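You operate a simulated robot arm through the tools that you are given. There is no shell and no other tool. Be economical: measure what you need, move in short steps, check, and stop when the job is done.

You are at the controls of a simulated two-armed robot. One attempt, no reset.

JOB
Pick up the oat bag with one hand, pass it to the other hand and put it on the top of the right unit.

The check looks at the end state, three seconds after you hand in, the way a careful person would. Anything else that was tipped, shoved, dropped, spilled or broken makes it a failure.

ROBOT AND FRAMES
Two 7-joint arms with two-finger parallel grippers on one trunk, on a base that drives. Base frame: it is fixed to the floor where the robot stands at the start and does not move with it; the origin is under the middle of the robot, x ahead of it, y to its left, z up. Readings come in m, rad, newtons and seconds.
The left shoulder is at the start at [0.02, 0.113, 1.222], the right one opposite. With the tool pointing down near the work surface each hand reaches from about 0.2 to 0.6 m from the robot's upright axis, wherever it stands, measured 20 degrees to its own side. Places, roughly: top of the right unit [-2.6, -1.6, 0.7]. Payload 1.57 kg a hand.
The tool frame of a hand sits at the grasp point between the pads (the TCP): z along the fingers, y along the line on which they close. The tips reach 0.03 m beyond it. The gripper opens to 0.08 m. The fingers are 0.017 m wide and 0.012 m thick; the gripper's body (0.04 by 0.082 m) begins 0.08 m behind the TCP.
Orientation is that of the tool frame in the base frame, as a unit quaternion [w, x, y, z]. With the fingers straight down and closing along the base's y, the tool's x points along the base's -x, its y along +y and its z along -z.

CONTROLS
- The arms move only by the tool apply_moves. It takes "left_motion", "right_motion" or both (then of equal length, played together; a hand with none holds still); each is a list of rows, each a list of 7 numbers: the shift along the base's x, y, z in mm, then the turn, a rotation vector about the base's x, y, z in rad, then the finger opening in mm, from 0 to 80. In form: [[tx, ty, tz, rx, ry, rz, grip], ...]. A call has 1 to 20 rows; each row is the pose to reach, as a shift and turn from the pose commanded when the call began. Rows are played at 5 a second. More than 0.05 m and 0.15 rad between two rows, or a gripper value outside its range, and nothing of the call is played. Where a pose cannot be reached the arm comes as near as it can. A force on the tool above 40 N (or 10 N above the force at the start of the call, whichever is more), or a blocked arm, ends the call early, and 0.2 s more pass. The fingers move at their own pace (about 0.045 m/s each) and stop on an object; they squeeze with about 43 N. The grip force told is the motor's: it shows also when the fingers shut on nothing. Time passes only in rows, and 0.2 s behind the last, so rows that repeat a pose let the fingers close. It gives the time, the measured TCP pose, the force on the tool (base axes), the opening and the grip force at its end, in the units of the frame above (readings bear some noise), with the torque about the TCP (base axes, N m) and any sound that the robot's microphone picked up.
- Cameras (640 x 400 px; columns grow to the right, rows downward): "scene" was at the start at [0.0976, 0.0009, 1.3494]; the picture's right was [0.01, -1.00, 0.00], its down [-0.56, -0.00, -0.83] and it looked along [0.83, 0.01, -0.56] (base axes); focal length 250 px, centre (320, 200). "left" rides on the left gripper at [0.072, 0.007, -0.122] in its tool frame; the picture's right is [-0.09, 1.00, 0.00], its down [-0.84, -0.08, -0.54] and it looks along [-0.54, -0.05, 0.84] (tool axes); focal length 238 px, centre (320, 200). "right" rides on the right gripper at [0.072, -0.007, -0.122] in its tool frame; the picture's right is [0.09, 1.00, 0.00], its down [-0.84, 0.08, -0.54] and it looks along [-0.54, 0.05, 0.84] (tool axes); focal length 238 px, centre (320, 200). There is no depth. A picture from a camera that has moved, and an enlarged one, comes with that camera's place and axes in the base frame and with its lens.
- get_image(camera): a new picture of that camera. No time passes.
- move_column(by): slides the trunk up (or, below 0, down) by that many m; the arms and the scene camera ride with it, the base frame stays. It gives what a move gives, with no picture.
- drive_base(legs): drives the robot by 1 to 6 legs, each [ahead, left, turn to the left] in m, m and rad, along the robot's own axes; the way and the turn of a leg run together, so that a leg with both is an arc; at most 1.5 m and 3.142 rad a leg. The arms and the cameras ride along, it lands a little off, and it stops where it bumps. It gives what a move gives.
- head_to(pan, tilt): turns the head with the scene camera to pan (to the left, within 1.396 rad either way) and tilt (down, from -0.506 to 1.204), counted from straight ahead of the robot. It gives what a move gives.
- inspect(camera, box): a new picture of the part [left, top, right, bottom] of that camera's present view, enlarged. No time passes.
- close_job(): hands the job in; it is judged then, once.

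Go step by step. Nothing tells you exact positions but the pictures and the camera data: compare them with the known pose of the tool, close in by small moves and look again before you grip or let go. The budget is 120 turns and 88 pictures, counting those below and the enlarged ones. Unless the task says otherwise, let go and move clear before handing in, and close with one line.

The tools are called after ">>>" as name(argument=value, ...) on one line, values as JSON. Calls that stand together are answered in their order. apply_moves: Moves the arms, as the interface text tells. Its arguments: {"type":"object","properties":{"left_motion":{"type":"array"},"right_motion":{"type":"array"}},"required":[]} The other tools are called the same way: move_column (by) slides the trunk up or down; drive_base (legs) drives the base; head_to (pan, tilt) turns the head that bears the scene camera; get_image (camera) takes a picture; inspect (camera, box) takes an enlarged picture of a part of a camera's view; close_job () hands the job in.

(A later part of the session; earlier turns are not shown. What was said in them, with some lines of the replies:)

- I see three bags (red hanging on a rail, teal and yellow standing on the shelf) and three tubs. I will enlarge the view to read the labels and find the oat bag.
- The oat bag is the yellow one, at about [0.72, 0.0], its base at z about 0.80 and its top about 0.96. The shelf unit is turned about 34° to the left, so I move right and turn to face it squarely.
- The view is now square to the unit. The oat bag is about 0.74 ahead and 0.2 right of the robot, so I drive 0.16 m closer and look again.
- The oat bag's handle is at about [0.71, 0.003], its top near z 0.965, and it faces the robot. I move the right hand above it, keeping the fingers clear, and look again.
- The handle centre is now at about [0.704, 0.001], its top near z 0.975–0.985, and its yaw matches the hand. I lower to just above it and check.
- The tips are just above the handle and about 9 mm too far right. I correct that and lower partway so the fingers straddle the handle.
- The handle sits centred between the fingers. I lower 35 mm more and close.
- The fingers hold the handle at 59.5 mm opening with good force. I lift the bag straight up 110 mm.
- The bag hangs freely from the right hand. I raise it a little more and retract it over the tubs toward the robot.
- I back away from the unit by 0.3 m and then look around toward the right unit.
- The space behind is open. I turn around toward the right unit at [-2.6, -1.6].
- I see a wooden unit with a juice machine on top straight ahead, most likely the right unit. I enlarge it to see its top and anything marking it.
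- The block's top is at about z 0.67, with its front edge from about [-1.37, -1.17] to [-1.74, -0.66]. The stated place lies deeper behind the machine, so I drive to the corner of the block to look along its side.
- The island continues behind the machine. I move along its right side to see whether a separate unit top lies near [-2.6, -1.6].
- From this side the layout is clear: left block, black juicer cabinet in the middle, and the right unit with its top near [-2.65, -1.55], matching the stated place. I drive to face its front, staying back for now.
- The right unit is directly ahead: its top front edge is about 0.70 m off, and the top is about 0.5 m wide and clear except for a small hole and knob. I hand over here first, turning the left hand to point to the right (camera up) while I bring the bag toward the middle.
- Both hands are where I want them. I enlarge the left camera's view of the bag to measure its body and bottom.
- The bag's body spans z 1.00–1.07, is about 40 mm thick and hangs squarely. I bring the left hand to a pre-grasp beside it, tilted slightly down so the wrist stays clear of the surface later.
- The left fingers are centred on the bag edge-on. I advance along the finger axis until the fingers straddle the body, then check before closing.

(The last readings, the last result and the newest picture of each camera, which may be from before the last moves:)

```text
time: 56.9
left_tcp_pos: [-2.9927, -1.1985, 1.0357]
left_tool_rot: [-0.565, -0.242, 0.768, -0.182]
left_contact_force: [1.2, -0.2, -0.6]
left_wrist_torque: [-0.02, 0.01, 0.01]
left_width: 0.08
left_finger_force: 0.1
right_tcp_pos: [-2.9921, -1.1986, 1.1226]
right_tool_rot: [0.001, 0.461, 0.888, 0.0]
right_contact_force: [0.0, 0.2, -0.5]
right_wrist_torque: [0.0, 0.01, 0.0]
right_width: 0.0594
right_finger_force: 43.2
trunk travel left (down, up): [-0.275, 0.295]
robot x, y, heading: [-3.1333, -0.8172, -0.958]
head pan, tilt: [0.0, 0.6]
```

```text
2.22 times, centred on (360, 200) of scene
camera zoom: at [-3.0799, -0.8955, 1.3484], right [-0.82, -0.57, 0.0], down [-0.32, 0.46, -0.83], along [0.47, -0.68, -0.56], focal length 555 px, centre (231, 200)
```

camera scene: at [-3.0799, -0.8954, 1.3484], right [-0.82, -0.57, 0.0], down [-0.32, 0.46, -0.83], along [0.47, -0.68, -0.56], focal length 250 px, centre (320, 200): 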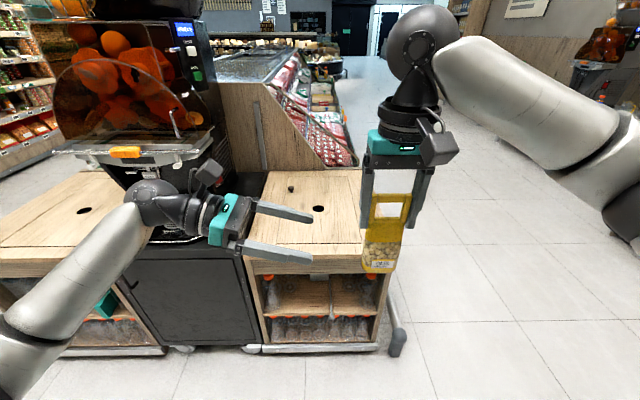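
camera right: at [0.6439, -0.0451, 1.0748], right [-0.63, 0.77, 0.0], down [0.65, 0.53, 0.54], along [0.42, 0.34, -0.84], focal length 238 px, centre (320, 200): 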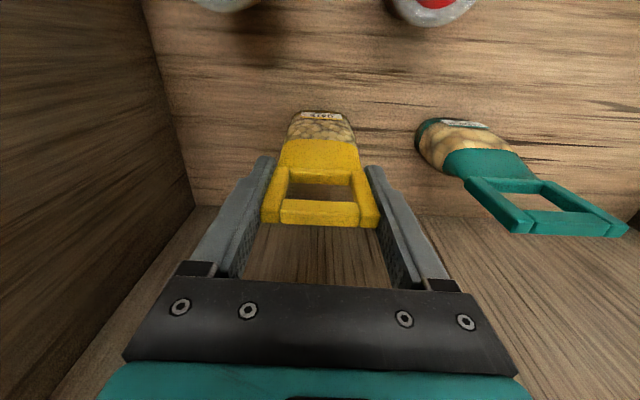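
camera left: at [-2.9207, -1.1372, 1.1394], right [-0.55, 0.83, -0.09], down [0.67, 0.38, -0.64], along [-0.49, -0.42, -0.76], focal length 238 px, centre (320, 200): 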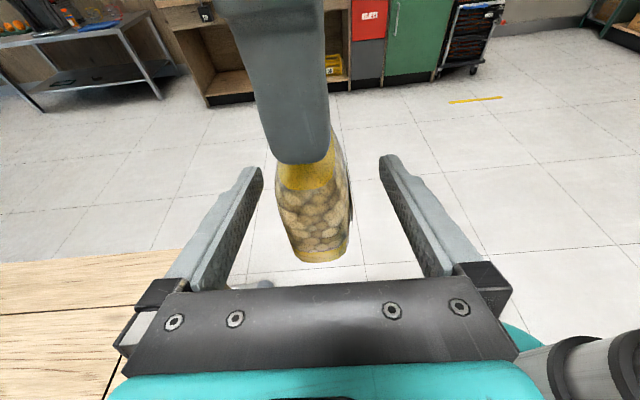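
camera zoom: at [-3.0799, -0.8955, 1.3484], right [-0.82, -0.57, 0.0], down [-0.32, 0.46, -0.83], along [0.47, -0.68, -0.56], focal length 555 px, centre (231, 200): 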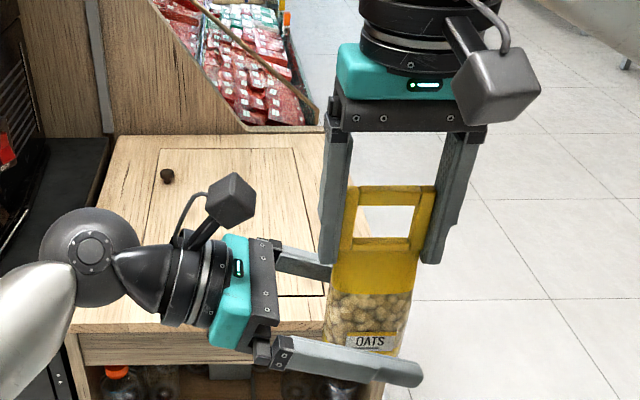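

The left fingers straddle the body cleanly under the right fingertips. I close the left hand.

>>> apply_moves(left_motion=[[0, 0, 0, 0, 0, 0, 60], [0, 0, 0, 0, 0, 0, 45], [0, 0, 0, 0, 0, 0, 30], [0, 0, 0, 0, 0, 0, 15], [0, 0, 0, 0, 0, 0, 15]])

>>> get_image(camera="left")

>>> inspect(camera="scene", box=[260, 110, 460, 290])

```text
time: 58.0
left_tcp_pos: [-2.9924, -1.1983, 1.0355]
left_tool_rot: [-0.565, -0.244, 0.767, -0.184]
left_contact_force: [6.4, -15.5, -2.8]
left_wrist_torque: [0.28, -0.06, 0.2]
left_width: 0.0382
left_finger_force: 29.8
right_tcp_pos: [-2.9911, -1.1972, 1.1212]
right_tool_rot: [-0.003, 0.459, 0.888, 0.001]
right_contact_force: [-6.5, 14.9, 2.0]
right_wrist_torque: [1.08, 0.59, -0.21]
right_width: 0.0594
right_finger_force: 43.2
trunk travel left (down, up): [-0.275, 0.295]
robot x, y, heading: [-3.1366, -0.8173, -0.958]
head pan, tilt: [0.0, 0.6]
```

```text
52 pictures are left
camera left: at [-2.9194, -1.1375, 1.1393], right [-0.56, 0.83, -0.09], down [0.67, 0.38, -0.64], along [-0.49, -0.42, -0.76], focal length 238 px, centre (320, 200)
```

left: 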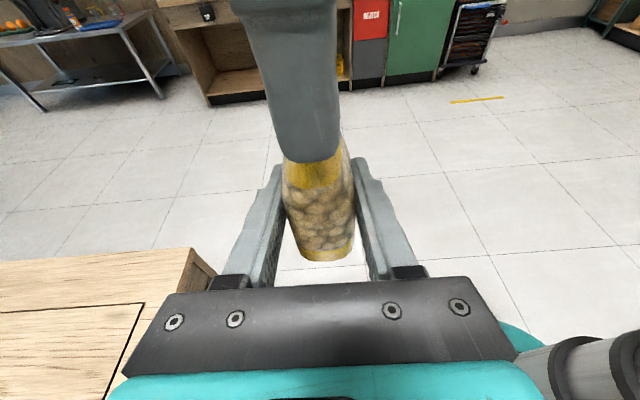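

```text
2.22 times, centred on (360, 200) of scene
camera zoom: at [-3.08, -0.8956, 1.3484], right [-0.82, -0.57, 0.0], down [-0.32, 0.46, -0.83], along [0.47, -0.68, -0.56], focal length 555 px, centre (231, 200)
```

zoom: 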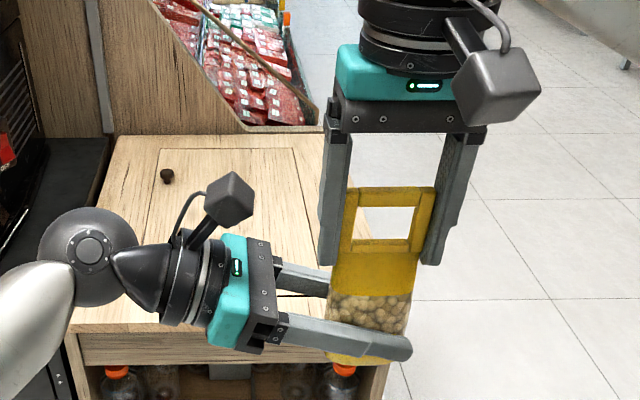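

The left hand holds the bag at 38 mm with a slight offset load of about 16 N along the closing line. I relieve it with a small shift before releasing the right hand.

>>> apply_moves(left_motion=[[0.6, -0.8, 0, 0, 0, 0, 15], [1.2, -1.6, 0, 0, 0, 0, 15], [1.2, -1.6, 0, 0, 0, 0, 15]])

```text
time: 58.9
left_tcp_pos: [-2.9906, -1.1992, 1.035]
left_tool_rot: [-0.565, -0.242, 0.768, -0.183]
left_contact_force: [4.0, -10.7, -0.5]
left_wrist_torque: [0.11, -0.33, 0.25]
left_width: 0.0376
left_finger_force: 42.7
right_tcp_pos: [-2.9924, -1.1987, 1.1232]
right_tool_rot: [-0.001, 0.46, 0.888, 0.0]
right_contact_force: [-5.0, 11.4, 0.1]
right_wrist_torque: [0.84, 0.78, -0.26]
right_width: 0.0598
right_finger_force: 43.0
trunk travel left (down, up): [-0.275, 0.295]
robot x, y, heading: [-3.1359, -0.8143, -0.958]
head pan, tilt: [0.0, 0.6]
```

The load fell with that shift, so I shift the rest of the way.

>>> apply_moves(left_motion=[[1.2, -1.6, 0, 0, 0, 0, 15], [2.4, -3.3, 0, 0, 0, 0, 15], [2.4, -3.3, 0, 0, 0, 0, 15]])

```text
time: 59.6
left_tcp_pos: [-2.9902, -1.2015, 1.0345]
left_tool_rot: [-0.567, -0.239, 0.768, -0.179]
left_contact_force: [-2.9, 5.5, 3.0]
left_wrist_torque: [-0.24, -0.33, 0.37]
left_width: 0.0377
left_finger_force: 42.3
right_tcp_pos: [-2.9917, -1.1991, 1.1229]
right_tool_rot: [0.001, 0.462, 0.887, -0.001]
right_contact_force: [3.0, -5.8, -4.1]
right_wrist_torque: [-0.22, 0.03, -0.38]
right_width: 0.0596
right_finger_force: 43.0
trunk travel left (down, up): [-0.275, 0.295]
robot x, y, heading: [-3.1379, -0.8163, -0.954]
head pan, tilt: [0.0, 0.6]
```

The load between the hands is now small. I open the right hand and lift it straight clear.

>>> apply_moves(right_motion=[[0, 0, 0, 0, 0, 0, 70], [0, 0, 0, 0, 0, 0, 80], [0, 0, 0, 0, 0, 0, 80]])

>>> apply_moves(right_motion=[[0, 0, 30, 0, 0, 0, 80], [0, 0, 60, 0, 0, 0, 80], [0, 0, 90, 0, 0, 0, 80], [-20, -14, 100, 0, 0, 0, 80], [-50, -35, 100, 0, 0, 0, 80], [-85, -60, 100, 0, 0, 0, 80], [-120, -85, 100, 0, 0, 0, 80], [-155, -109, 100, 0, 0, 0, 80]])

>>> get_image(camera="scene")

>>> get_image(camera="left")

```text
time: 60.5
left_tcp_pos: [-2.9889, -1.2017, 1.0361]
left_tool_rot: [-0.564, -0.243, 0.768, -0.182]
left_contact_force: [0.0, 0.7, 0.4]
left_wrist_torque: [0.03, -0.02, -0.02]
left_width: 0.0379
left_finger_force: 42.9
right_tcp_pos: [-2.9923, -1.1985, 1.1225]
right_tool_rot: [0.0, 0.461, 0.888, 0.0]
right_contact_force: [0.0, 0.1, 0.1]
right_wrist_torque: [-0.01, -0.01, -0.01]
right_width: 0.08
right_finger_force: 0.1
trunk travel left (down, up): [-0.275, 0.295]
robot x, y, heading: [-3.1397, -0.8149, -0.96]
head pan, tilt: [0.0, 0.6]
```

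```text
time: 62.2
left_tcp_pos: [-2.9894, -1.203, 1.035]
left_tool_rot: [-0.565, -0.242, 0.768, -0.182]
left_contact_force: [-0.8, -0.6, -0.8]
left_wrist_torque: [-0.01, 0.02, 0.0]
left_width: 0.0377
left_finger_force: 43.3
right_tcp_pos: [-3.1484, -1.3081, 1.222]
right_tool_rot: [0.0, 0.46, 0.888, 0.0]
right_contact_force: [0.6, -0.2, 0.2]
right_wrist_torque: [0.04, 0.01, -0.01]
right_width: 0.0799
right_finger_force: 0.0
trunk travel left (down, up): [-0.275, 0.295]
robot x, y, heading: [-3.1373, -0.8135, -0.961]
head pan, tilt: [0.0, 0.6]
```

```text
50 pictures are left
camera scene: at [-3.0806, -0.8957, 1.3484], right [-0.82, -0.57, 0.0], down [-0.32, 0.46, -0.83], along [0.47, -0.68, -0.56], focal length 250 px, centre (320, 200)
```

scene: 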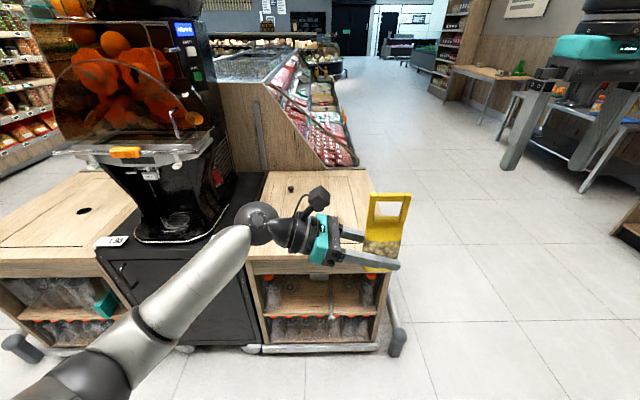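

```text
49 pictures are left
camera left: at [-2.9171, -1.1418, 1.1392], right [-0.55, 0.83, -0.09], down [0.67, 0.38, -0.64], along [-0.49, -0.42, -0.76], focal length 238 px, centre (320, 200)
```

left: 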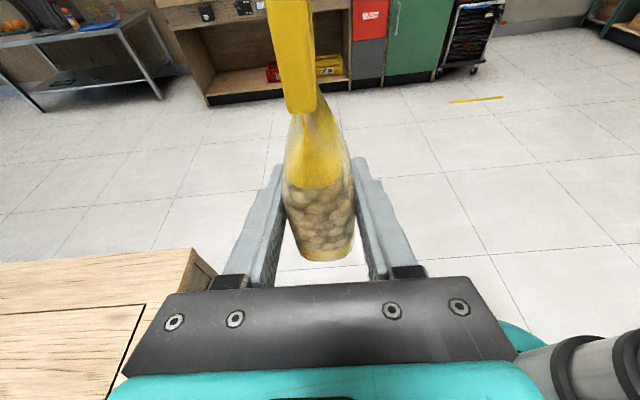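

The left hand alone holds the bag upright. I lower it here in free space with the arm (not the trunk) to see how the elbow and forearm lie at placing height.

>>> apply_moves(left_motion=[[0, 0, -30, 0, 0, 0, 15], [0, 0, -60, 0, 0, 0, 15], [0, 0, -90, 0, 0, 0, 15], [0, 0, -120, 0, 0, 0, 15], [0, 0, -150, 0, 0, 0, 15], [0, 0, -180, 0, 0, 0, 15], [0, 0, -210, 0, 0, 0, 15], [0, 0, -240, 0, 0, 0, 15], [0, 0, -240, 0, 0, 0, 15]])

>>> get_image(camera="scene")

>>> get_image(camera="right")

```text
time: 64.2
left_tcp_pos: [-2.9892, -1.2017, 0.7943]
left_tool_rot: [-0.565, -0.242, 0.768, -0.182]
left_contact_force: [-0.1, -1.0, 0.5]
left_wrist_torque: [0.02, -0.04, -0.03]
left_width: 0.0379
left_finger_force: 43.8
right_tcp_pos: [-3.1476, -1.3068, 1.2235]
right_tool_rot: [0.0, 0.46, 0.888, 0.0]
right_contact_force: [0.5, -0.5, 0.5]
right_wrist_torque: [0.02, 0.01, 0.01]
right_width: 0.0799
right_finger_force: 0.0
trunk travel left (down, up): [-0.275, 0.295]
robot x, y, heading: [-3.1365, -0.8158, -0.955]
head pan, tilt: [0.0, 0.6]
```

```text
48 pictures are left
camera scene: at [-3.08, -0.8955, 1.3484], right [-0.82, -0.57, 0.0], down [-0.32, 0.46, -0.83], along [0.47, -0.68, -0.56], focal length 250 px, centre (320, 200)
```

scene: 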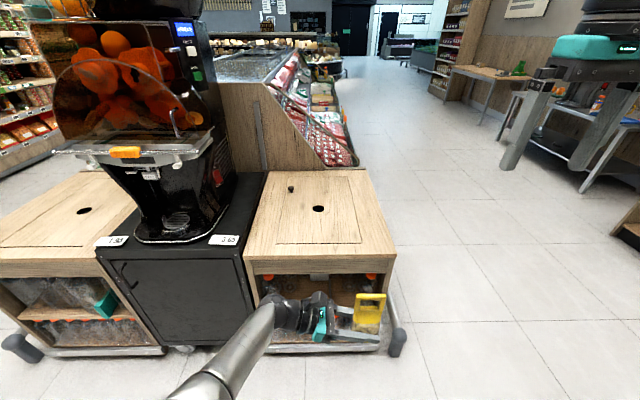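

```text
47 pictures are left
camera right: at [-3.1952, -1.2534, 1.3447], right [0.76, 0.65, 0.0], down [0.55, -0.64, 0.54], along [0.35, -0.41, -0.84], focal length 238 px, centre (320, 200)
```

right: 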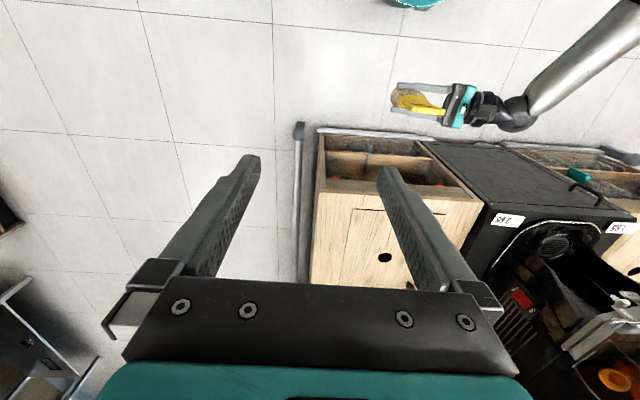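

The unit's top is at z 0.70, its front edge 0.70 m ahead, and the forearm runs above that level. I raise the bag slightly and extend it forward, then drive in, keeping it on the right half of the top.

>>> apply_moves(left_motion=[[12, -17, 20, 0, 0, 0, 15], [24, -34, 40, 0, 0, 0, 15], [36, -51, 50, 0, 0, 0, 15], [46, -65, 50, 0, 0, 0, 15], [46, -65, 50, 0, 0, 0, 15]])

>>> drive_base(legs=[[0.22, -0.03, 0]])

>>> get_image(camera="scene")

>>> get_image(camera="right")

```text
time: 65.5
left_tcp_pos: [-2.9441, -1.2673, 0.8452]
left_tool_rot: [-0.565, -0.241, 0.767, -0.183]
left_contact_force: [-0.7, 0.6, -0.2]
left_wrist_torque: [0.03, 0.01, 0.03]
left_width: 0.0374
left_finger_force: 43.2
right_tcp_pos: [-3.1465, -1.3069, 1.2222]
right_tool_rot: [0.0, 0.46, 0.888, 0.0]
right_contact_force: [-0.6, 1.1, 0.0]
right_wrist_torque: [0.02, 0.01, -0.03]
right_width: 0.08
right_finger_force: 0.1
trunk travel left (down, up): [-0.275, 0.295]
robot x, y, heading: [-3.1381, -0.8176, -0.965]
head pan, tilt: [0.0, 0.6]
```

```text
time: 67.2
left_tcp_pos: [-2.8442, -1.4649, 0.8446]
left_tool_rot: [-0.565, -0.24, 0.768, -0.18]
left_contact_force: [0.3, 0.0, -0.3]
left_wrist_torque: [-0.01, 0.02, -0.06]
left_width: 0.0376
left_finger_force: 43.0
right_tcp_pos: [-3.048, -1.5045, 1.223]
right_tool_rot: [-0.001, 0.463, 0.886, -0.001]
right_contact_force: [-0.4, 0.0, 0.4]
right_wrist_torque: [0.0, 0.01, 0.03]
right_width: 0.0798
right_finger_force: 0.0
trunk travel left (down, up): [-0.275, 0.295]
robot x, y, heading: [-3.0347, -1.008, -0.967]
head pan, tilt: [0.0, 0.6]
```

```text
46 pictures are left
camera scene: at [-2.979, -1.0933, 1.3483], right [-0.82, -0.57, 0.0], down [-0.32, 0.46, -0.82], along [0.47, -0.68, -0.57], focal length 250 px, centre (320, 200)
```

scene: 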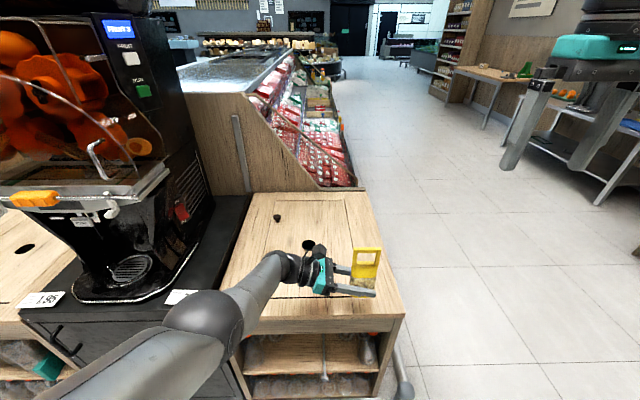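

```text
45 pictures are left
camera right: at [-3.0956, -1.4507, 1.3445], right [0.76, 0.65, 0.0], down [0.54, -0.64, 0.54], along [0.35, -0.41, -0.84], focal length 238 px, centre (320, 200)
```

right: 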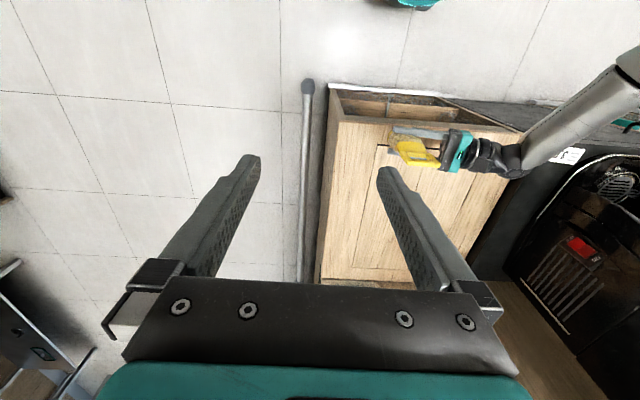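

The bag is right at the front edge and well above the surface. I drive 0.12 m further so it sits over the top.

>>> drive_base(legs=[[0.12, 0, 0]])

>>> get_image(camera="scene")

>>> get_image(camera="right")

>>> get_image(camera="left")

```text
time: 68.4
left_tcp_pos: [-2.7732, -1.5648, 0.8438]
left_tool_rot: [-0.565, -0.241, 0.768, -0.18]
left_contact_force: [0.4, 0.1, -1.1]
left_wrist_torque: [0.03, 0.0, 0.01]
left_width: 0.0379
left_finger_force: 43.0
right_tcp_pos: [-2.979, -1.6036, 1.2216]
right_tool_rot: [-0.001, 0.462, 0.887, 0.0]
right_contact_force: [-0.3, -0.5, -0.3]
right_wrist_torque: [-0.02, -0.01, -0.01]
right_width: 0.08
right_finger_force: 0.1
trunk travel left (down, up): [-0.275, 0.295]
robot x, y, heading: [-2.9621, -1.1156, -0.961]
head pan, tilt: [0.0, 0.6]
```

```text
44 pictures are left
camera scene: at [-2.9098, -1.1923, 1.3483], right [-0.82, -0.57, 0.0], down [-0.32, 0.46, -0.82], along [0.47, -0.68, -0.57], focal length 250 px, centre (320, 200)
```

scene: 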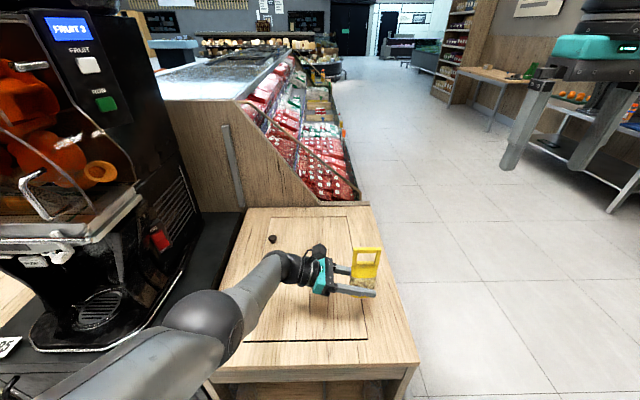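

```text
43 pictures are left
camera right: at [-3.0263, -1.5497, 1.3445], right [0.76, 0.65, 0.0], down [0.54, -0.64, 0.54], along [0.35, -0.41, -0.84], focal length 238 px, centre (320, 200)
```

right: 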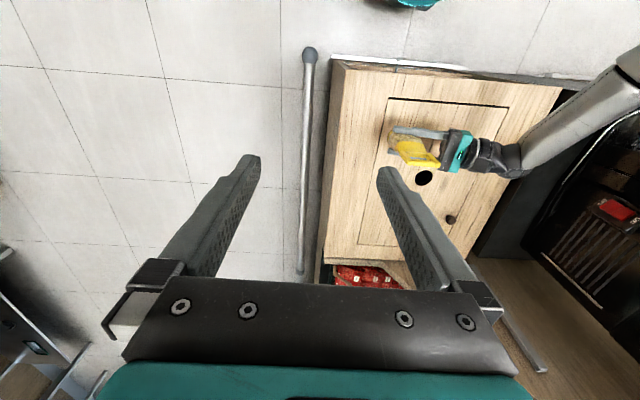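

```text
42 pictures are left
camera left: at [-2.7017, -1.5034, 0.9488], right [-0.55, 0.83, -0.09], down [0.67, 0.37, -0.64], along [-0.5, -0.41, -0.76], focal length 238 px, centre (320, 200)
```

left: 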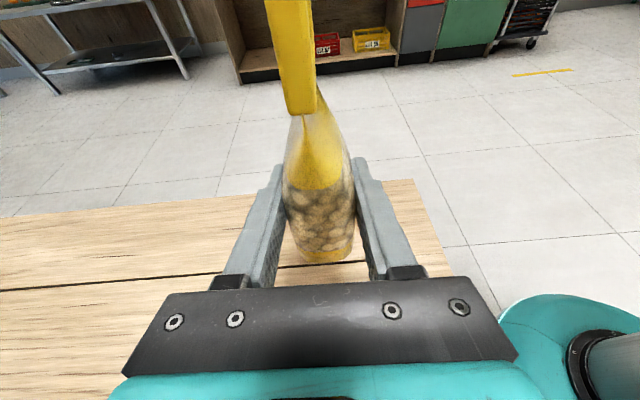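

The bag is above the top, about 12 cm in from the front edge and clear of the hole and knob. I lower 70 mm and check the clearances.

>>> apply_moves(left_motion=[[0, 0, -20, 0, 0, 0, 15], [0, 0, -40, 0, 0, 0, 15], [0, 0, -60, 0, 0, 0, 15], [0, 0, -70, 0, 0, 0, 15]])

>>> get_image(camera="scene")

>>> inspect(camera="right", box=[320, 30, 640, 230])

>>> get_image(camera="left")

```text
time: 69.4
left_tcp_pos: [-2.7934, -1.5441, 0.812]
left_tool_rot: [-0.565, -0.241, 0.768, -0.182]
left_contact_force: [-0.3, 0.4, -0.8]
left_wrist_torque: [0.0, 0.02, -0.01]
left_width: 0.0377
left_finger_force: 43.3
left hand out of reach, approached as far as the arm can: row 1, 2, 3, 4
right_tcp_pos: [-2.9797, -1.6036, 1.2231]
right_tool_rot: [0.0, 0.462, 0.887, 0.0]
right_contact_force: [-0.4, 0.7, 0.4]
right_wrist_torque: [0.0, -0.02, 0.02]
right_width: 0.08
right_finger_force: 0.1
trunk travel left (down, up): [-0.275, 0.295]
robot x, y, heading: [-2.9614, -1.1081, -0.962]
head pan, tilt: [0.0, 0.6]
```

```text
41 pictures are left
camera scene: at [-2.9104, -1.1913, 1.3484], right [-0.82, -0.57, 0.0], down [-0.32, 0.46, -0.83], along [0.47, -0.68, -0.56], focal length 250 px, centre (320, 200)
```

scene: 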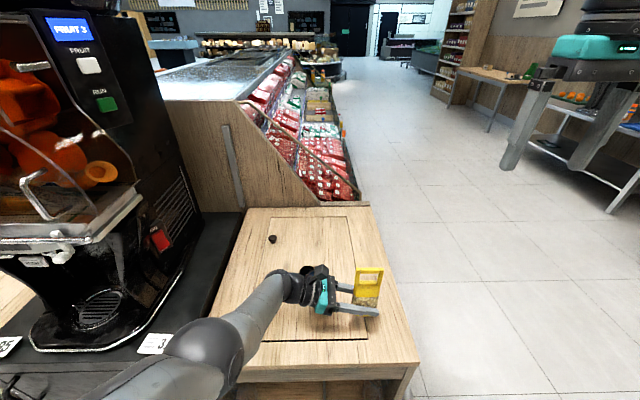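

```text
2.00 times, centred on (480, 130) of right
camera zoom: at [-3.0269, -1.5487, 1.3449], right [0.76, 0.65, 0.0], down [0.54, -0.64, 0.54], along [0.35, -0.41, -0.84], focal length 477 px, centre (0, 340)
```

zoom: 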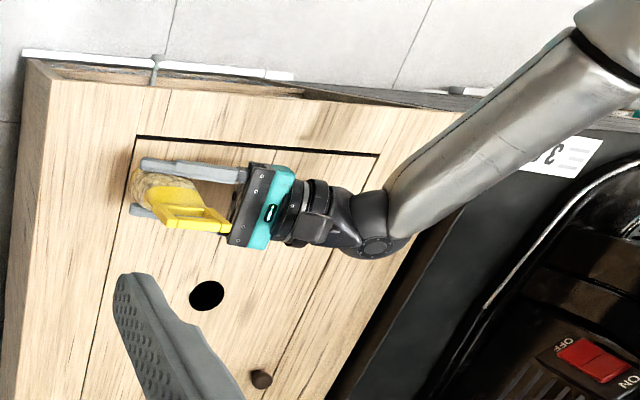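

```text
39 pictures are left
camera left: at [-2.7215, -1.4837, 0.916], right [-0.55, 0.83, -0.09], down [0.67, 0.37, -0.64], along [-0.5, -0.41, -0.76], focal length 238 px, centre (320, 200)
```

left: 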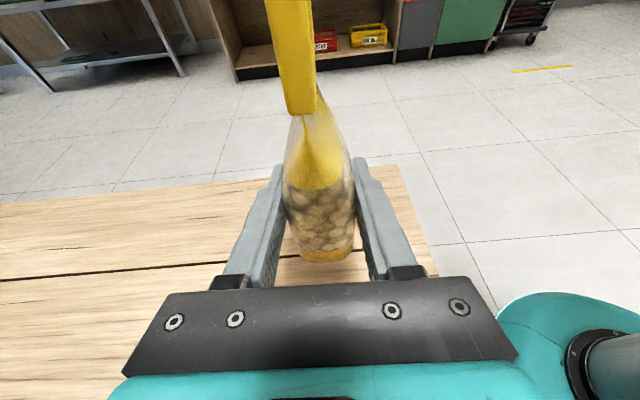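

The arm is at its reach limit, so I finish the descent with the trunk, first 50 mm.

>>> move_column(by=-0.05)

>>> inspect(camera="scene", box=[180, 200, 440, 400])

>>> get_image(camera="left")

```text
time: 70.3
left_tcp_pos: [-2.7929, -1.5441, 0.762]
left_tool_rot: [-0.565, -0.241, 0.768, -0.181]
left_contact_force: [-0.4, 0.4, 0.5]
left_wrist_torque: [0.02, -0.02, -0.01]
left_width: 0.0378
left_finger_force: 43.0
right_tcp_pos: [-2.9793, -1.602, 1.1728]
right_tool_rot: [0.0, 0.463, 0.886, 0.0]
right_contact_force: [0.1, -0.6, -0.2]
right_wrist_torque: [-0.01, 0.01, 0.0]
right_width: 0.0802
right_finger_force: 0.0
trunk travel left (down, up): [-0.225, 0.345]
robot x, y, heading: [-2.9678, -1.1115, -0.958]
head pan, tilt: [0.0, 0.6]
```

```text
2.00 times, centred on (310, 300) of scene
camera zoom: at [-2.9104, -1.1913, 1.2984], right [-0.82, -0.57, 0.0], down [-0.32, 0.46, -0.83], along [0.47, -0.68, -0.56], focal length 499 px, centre (340, 0)
```

zoom: 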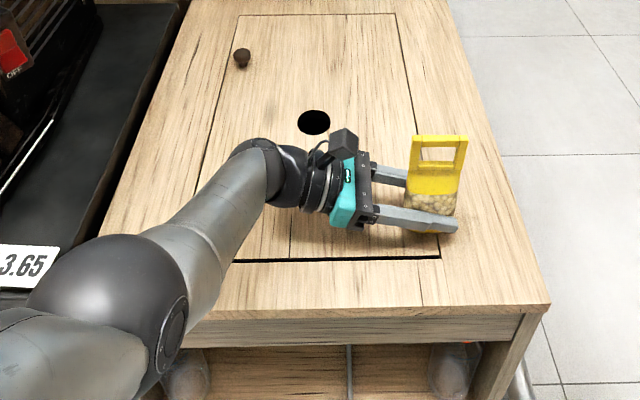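

```text
37 pictures are left
camera left: at [-2.7215, -1.4838, 0.8662], right [-0.55, 0.83, -0.09], down [0.67, 0.37, -0.64], along [-0.5, -0.41, -0.76], focal length 238 px, centre (320, 200)
```

left: 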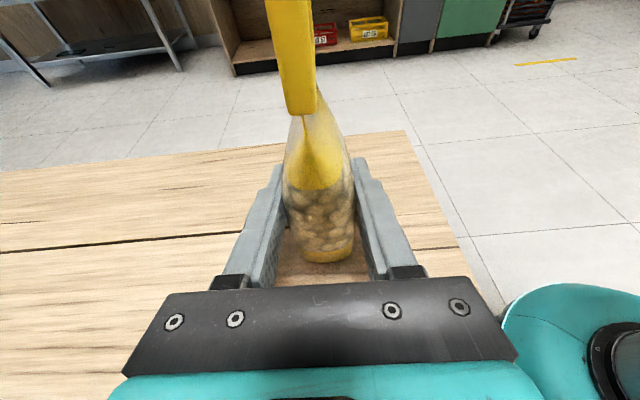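

The bag bottom is about 25 mm above the top and everything is clear. I lower in small steps, watching the force.

>>> move_column(by=-0.015)

>>> move_column(by=-0.005)

>>> inspect(camera="left", box=[220, 140, 420, 290])

```text
time: 70.9
left_tcp_pos: [-2.7942, -1.5442, 0.7469]
left_tool_rot: [-0.565, -0.241, 0.768, -0.181]
left_contact_force: [-0.3, -0.2, 0.4]
left_wrist_torque: [0.0, 0.0, -0.02]
left_width: 0.0378
left_finger_force: 43.0
right_tcp_pos: [-2.9796, -1.6021, 1.1574]
right_tool_rot: [0.0, 0.462, 0.887, 0.0]
right_contact_force: [-0.1, -0.7, -0.4]
right_wrist_torque: [-0.01, 0.01, -0.03]
right_width: 0.0797
right_finger_force: 0.1
trunk travel left (down, up): [-0.21, 0.36]
robot x, y, heading: [-2.9689, -1.1087, -0.961]
head pan, tilt: [0.0, 0.6]
```

```text
time: 71.5
left_tcp_pos: [-2.7935, -1.5432, 0.7438]
left_tool_rot: [-0.567, -0.239, 0.767, -0.183]
left_contact_force: [0.2, 3.7, 12.7]
left_wrist_torque: [0.19, 0.31, -0.07]
left_width: 0.0378
left_finger_force: 43.0
right_tcp_pos: [-2.9798, -1.6021, 1.1529]
right_tool_rot: [0.001, 0.463, 0.886, 0.0]
right_contact_force: [-0.4, -0.1, 0.8]
right_wrist_torque: [0.01, 0.0, 0.02]
right_width: 0.08
right_finger_force: 0.0
trunk travel left (down, up): [-0.205, 0.365]
robot x, y, heading: [-2.963, -1.1077, -0.959]
head pan, tilt: [0.0, 0.6]
```

```text
2.67 times, centred on (320, 215) of left
camera zoom: at [-2.7212, -1.4839, 0.8484], right [-0.55, 0.83, -0.1], down [0.67, 0.37, -0.64], along [-0.5, -0.42, -0.76], focal length 636 px, centre (320, 160)
```

zoom: 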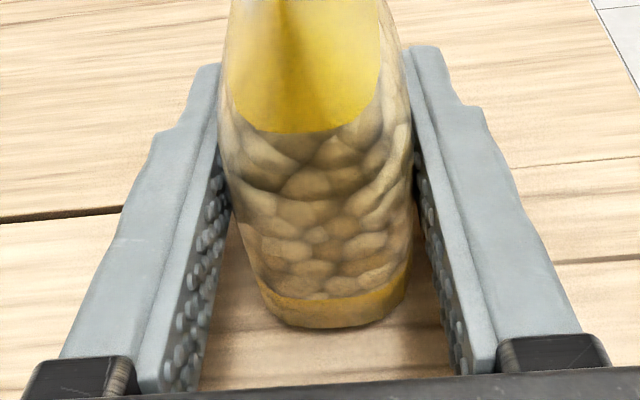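

The bag has touched down (about 13 N). Since the last arm command was out of reach, I lift 20 mm and test that a zero-shift row doesn't move the hand before releasing.

>>> move_column(by=0.02)

>>> apply_moves(left_motion=[[0, 0, 0, 0, 0, 0, 15], [0, 0, 0, 0, 0, 0, 15]])

```text
time: 72.2
left_tcp_pos: [-2.7931, -1.5437, 0.7606]
left_tool_rot: [-0.564, -0.242, 0.769, -0.18]
left_contact_force: [0.2, -0.5, 0.7]
left_wrist_torque: [0.03, 0.0, 0.0]
left_width: 0.0378
left_finger_force: 42.9
right_tcp_pos: [-2.9794, -1.6025, 1.1726]
right_tool_rot: [0.001, 0.462, 0.887, 0.0]
right_contact_force: [0.6, 0.1, -0.4]
right_wrist_torque: [0.03, -0.01, 0.01]
right_width: 0.08
right_finger_force: 0.0
trunk travel left (down, up): [-0.225, 0.345]
robot x, y, heading: [-2.9664, -1.1078, -0.965]
head pan, tilt: [0.0, 0.6]
```

```text
time: 72.8
left_tcp_pos: [-2.7929, -1.5435, 0.7621]
left_tool_rot: [-0.565, -0.241, 0.768, -0.181]
left_contact_force: [-0.2, 0.5, -0.4]
left_wrist_torque: [-0.02, -0.04, -0.04]
left_width: 0.0378
left_finger_force: 42.8
right_tcp_pos: [-2.979, -1.6025, 1.1731]
right_tool_rot: [0.0, 0.462, 0.887, 0.0]
right_contact_force: [0.3, 0.6, 0.2]
right_wrist_torque: [-0.01, 0.0, -0.01]
right_width: 0.0799
right_finger_force: 0.0
trunk travel left (down, up): [-0.225, 0.345]
robot x, y, heading: [-2.9639, -1.1126, -0.959]
head pan, tilt: [0.0, 0.6]
```

The hand doesn't move on a zero-shift row. I lower again to contact.

>>> move_column(by=-0.0175)

```text
time: 73.4
left_tcp_pos: [-2.7937, -1.5448, 0.7439]
left_tool_rot: [-0.564, -0.241, 0.768, -0.182]
left_contact_force: [0.1, -0.8, 1.0]
left_wrist_torque: [0.03, 0.05, -0.01]
left_width: 0.0378
left_finger_force: 42.7
right_tcp_pos: [-2.9802, -1.6028, 1.1553]
right_tool_rot: [0.001, 0.462, 0.887, 0.0]
right_contact_force: [0.4, -0.5, 0.1]
right_wrist_torque: [0.01, 0.01, 0.0]
right_width: 0.0802
right_finger_force: 0.0
trunk travel left (down, up): [-0.208, 0.362]
robot x, y, heading: [-2.9645, -1.1128, -0.963]
head pan, tilt: [0.0, 0.6]
```

The bag is within about a millimetre of the surface. I lower a touch more and open slowly.

>>> move_column(by=-0.0012)

>>> apply_moves(left_motion=[[0, 0, 0, 0, 0, 0, 40], [0, 0, 0, 0, 0, 0, 44], [0, 0, 0, 0, 0, 0, 50], [0, 0, 0, 0, 0, 0, 60], [0, 0, 0, 0, 0, 0, 70], [0, 0, 0, 0, 0, 0, 80], [0, 0, 0, 0, 0, 0, 80]])

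>>> get_image(camera="left")

>>> inspect(camera="scene", box=[180, 200, 440, 400])

```text
time: 73.9
left_tcp_pos: [-2.7945, -1.5457, 0.7459]
left_tool_rot: [-0.566, -0.24, 0.768, -0.181]
left_contact_force: [1.1, 0.9, 8.2]
left_wrist_torque: [0.03, 0.21, -0.03]
left_width: 0.0378
left_finger_force: 43.4
right_tcp_pos: [-2.9796, -1.6033, 1.1549]
right_tool_rot: [0.0, 0.462, 0.887, 0.0]
right_contact_force: [0.5, 0.7, 0.3]
right_wrist_torque: [-0.01, -0.02, 0.03]
right_width: 0.0799
right_finger_force: 0.1
trunk travel left (down, up): [-0.206, 0.364]
robot x, y, heading: [-2.9637, -1.1096, -0.961]
head pan, tilt: [0.0, 0.6]
```

```text
time: 75.5
left_tcp_pos: [-2.7939, -1.544, 0.7433]
left_tool_rot: [-0.565, -0.241, 0.768, -0.181]
left_contact_force: [-0.8, 0.1, -0.7]
left_wrist_torque: [0.0, 0.01, 0.02]
left_width: 0.0802
left_finger_force: 0.0
right_tcp_pos: [-2.9792, -1.6028, 1.1542]
right_tool_rot: [0.0, 0.463, 0.886, 0.001]
right_contact_force: [0.2, 0.6, 0.5]
right_wrist_torque: [0.0, -0.01, 0.0]
right_width: 0.0799
right_finger_force: 0.0
trunk travel left (down, up): [-0.206, 0.364]
robot x, y, heading: [-2.9659, -1.111, -0.963]
head pan, tilt: [0.0, 0.6]
```

```text
35 pictures are left
camera left: at [-2.7215, -1.4839, 0.8475], right [-0.55, 0.83, -0.09], down [0.67, 0.37, -0.64], along [-0.5, -0.41, -0.76], focal length 238 px, centre (320, 200)
```

left: 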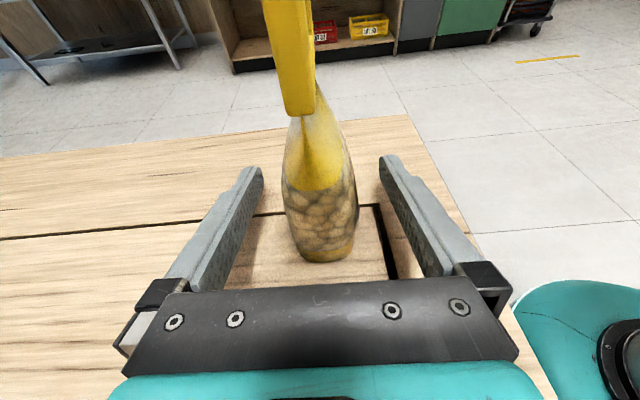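

```text
2.00 times, centred on (310, 300) of scene
camera zoom: at [-2.9104, -1.1914, 1.2797], right [-0.82, -0.57, 0.0], down [-0.32, 0.46, -0.83], along [0.47, -0.68, -0.56], focal length 499 px, centre (340, 0)
```

zoom: 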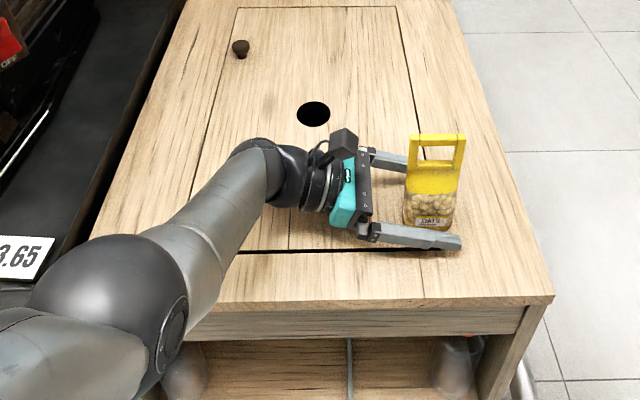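

The bag stands free on the unit's top. I withdraw the left hand along its finger axis, checking before going further.

>>> apply_moves(left_motion=[[16, 11, 6, 0, 0, 0, 80], [32, 22, 12, 0, 0, 0, 80], [48, 33, 18, 0, 0, 0, 80], [63, 44, 24, 0, 0, 0, 80], [74, 52, 28, 0, 0, 0, 80]])

>>> get_image(camera="scene")

>>> get_image(camera="left")

```text
time: 76.7
left_tcp_pos: [-2.7193, -1.4929, 0.7702]
left_tool_rot: [-0.565, -0.241, 0.768, -0.18]
left_contact_force: [0.7, 0.5, 0.2]
left_wrist_torque: [-0.02, -0.03, 0.0]
left_width: 0.0798
left_finger_force: 0.1
right_tcp_pos: [-2.9804, -1.6029, 1.1532]
right_tool_rot: [0.0, 0.462, 0.887, 0.0]
right_contact_force: [-0.8, 0.7, 0.2]
right_wrist_torque: [0.0, -0.01, 0.0]
right_width: 0.0797
right_finger_force: 0.1
trunk travel left (down, up): [-0.206, 0.364]
robot x, y, heading: [-2.9632, -1.1108, -0.96]
head pan, tilt: [0.0, 0.6]
```

```text
33 pictures are left
camera scene: at [-2.9103, -1.1914, 1.2797], right [-0.82, -0.57, 0.0], down [-0.32, 0.46, -0.83], along [0.47, -0.68, -0.56], focal length 250 px, centre (320, 200)
```

scene: 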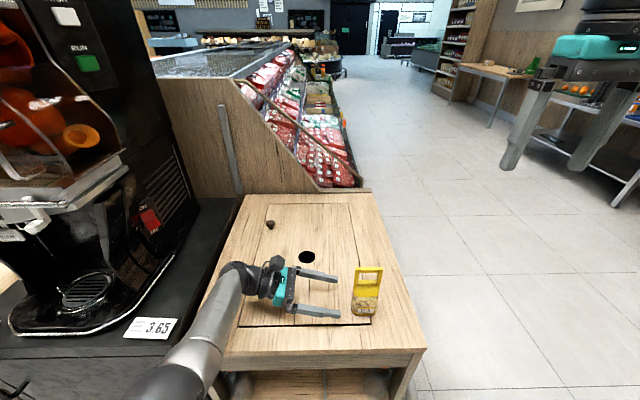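

```text
32 pictures are left
camera left: at [-2.6469, -1.4317, 0.8752], right [-0.55, 0.83, -0.09], down [0.67, 0.37, -0.64], along [-0.5, -0.41, -0.76], focal length 238 px, centre (320, 200)
```

left: 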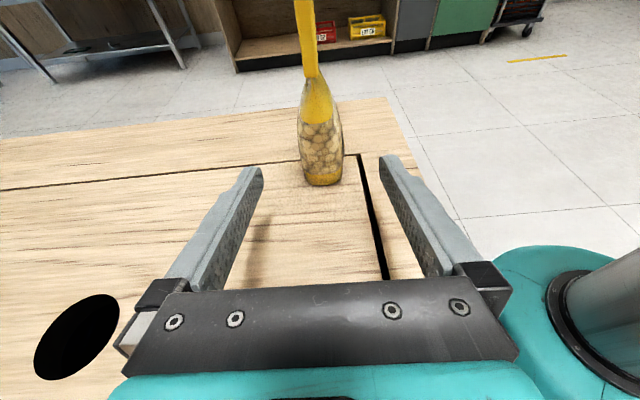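

The fingers are clear of the bag. I withdraw a bit more, lift, and back the robot straight away.

>>> apply_moves(left_motion=[[12, 8, 10, 0, 0, 0, 80], [24, 17, 30, 0, 0, 0, 80], [24, 17, 60, 0, 0, 0, 80]])

>>> drive_base(legs=[[-0.35, 0, 0]])

>>> get_image(camera="scene")

>>> inspect(camera="scene", box=[240, 150, 420, 270])

```text
time: 77.5
left_tcp_pos: [-2.6962, -1.4747, 0.8309]
left_tool_rot: [-0.565, -0.241, 0.768, -0.18]
left_contact_force: [0.3, 0.3, 0.3]
left_wrist_torque: [0.0, 0.01, 0.01]
left_width: 0.0796
left_finger_force: 0.0
right_tcp_pos: [-2.9797, -1.6024, 1.1544]
right_tool_rot: [0.0, 0.463, 0.886, 0.0]
right_contact_force: [-0.1, 0.2, -0.3]
right_wrist_torque: [0.01, -0.02, -0.02]
right_width: 0.08
right_finger_force: 0.0
trunk travel left (down, up): [-0.206, 0.364]
robot x, y, heading: [-2.9668, -1.1123, -0.961]
head pan, tilt: [0.0, 0.6]
```

```text
time: 79.8
left_tcp_pos: [-2.895, -1.1887, 0.8302]
left_tool_rot: [-0.565, -0.241, 0.768, -0.182]
left_contact_force: [-1.0, -0.4, 0.6]
left_wrist_torque: [0.01, 0.0, 0.01]
left_width: 0.0801
left_finger_force: 0.0
right_tcp_pos: [-3.1783, -1.3164, 1.1536]
right_tool_rot: [0.0, 0.462, 0.887, 0.0]
right_contact_force: [0.1, 0.0, -0.8]
right_wrist_torque: [0.02, -0.03, -0.01]
right_width: 0.08
right_finger_force: 0.1
trunk travel left (down, up): [-0.206, 0.364]
robot x, y, heading: [-3.1629, -0.8274, -0.962]
head pan, tilt: [0.0, 0.6]
```

```text
31 pictures are left
camera scene: at [-3.11, -0.9051, 1.2798], right [-0.82, -0.57, 0.0], down [-0.32, 0.46, -0.83], along [0.47, -0.68, -0.56], focal length 250 px, centre (320, 200)
```

scene: 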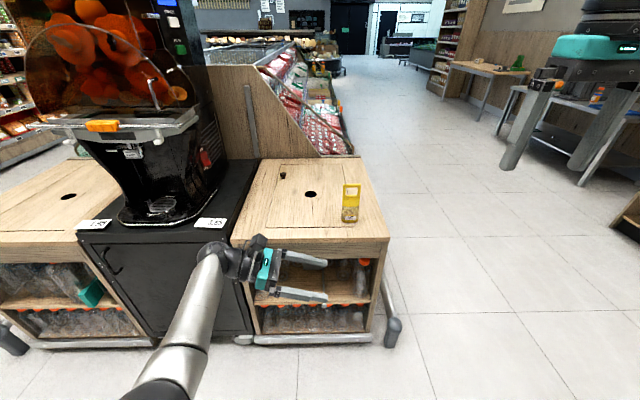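

```text
3.33 times, centred on (330, 210) of scene
camera zoom: at [-3.11, -0.9051, 1.2798], right [-0.82, -0.57, 0.0], down [-0.32, 0.46, -0.83], along [0.47, -0.68, -0.56], focal length 832 px, centre (287, 167)
```

zoom: 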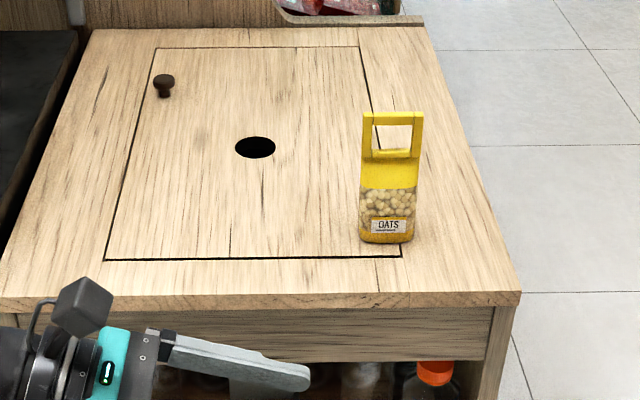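

The oat bag stands upright on the right unit's top, both hands are open and clear, and I saw nothing else disturbed, so I hand in.

>>> close_job()

```text
The job is handed in.
```

The oat bag was picked up with the right hand, passed to the left, and now stands upright on top of the right unit, with both hands clear.
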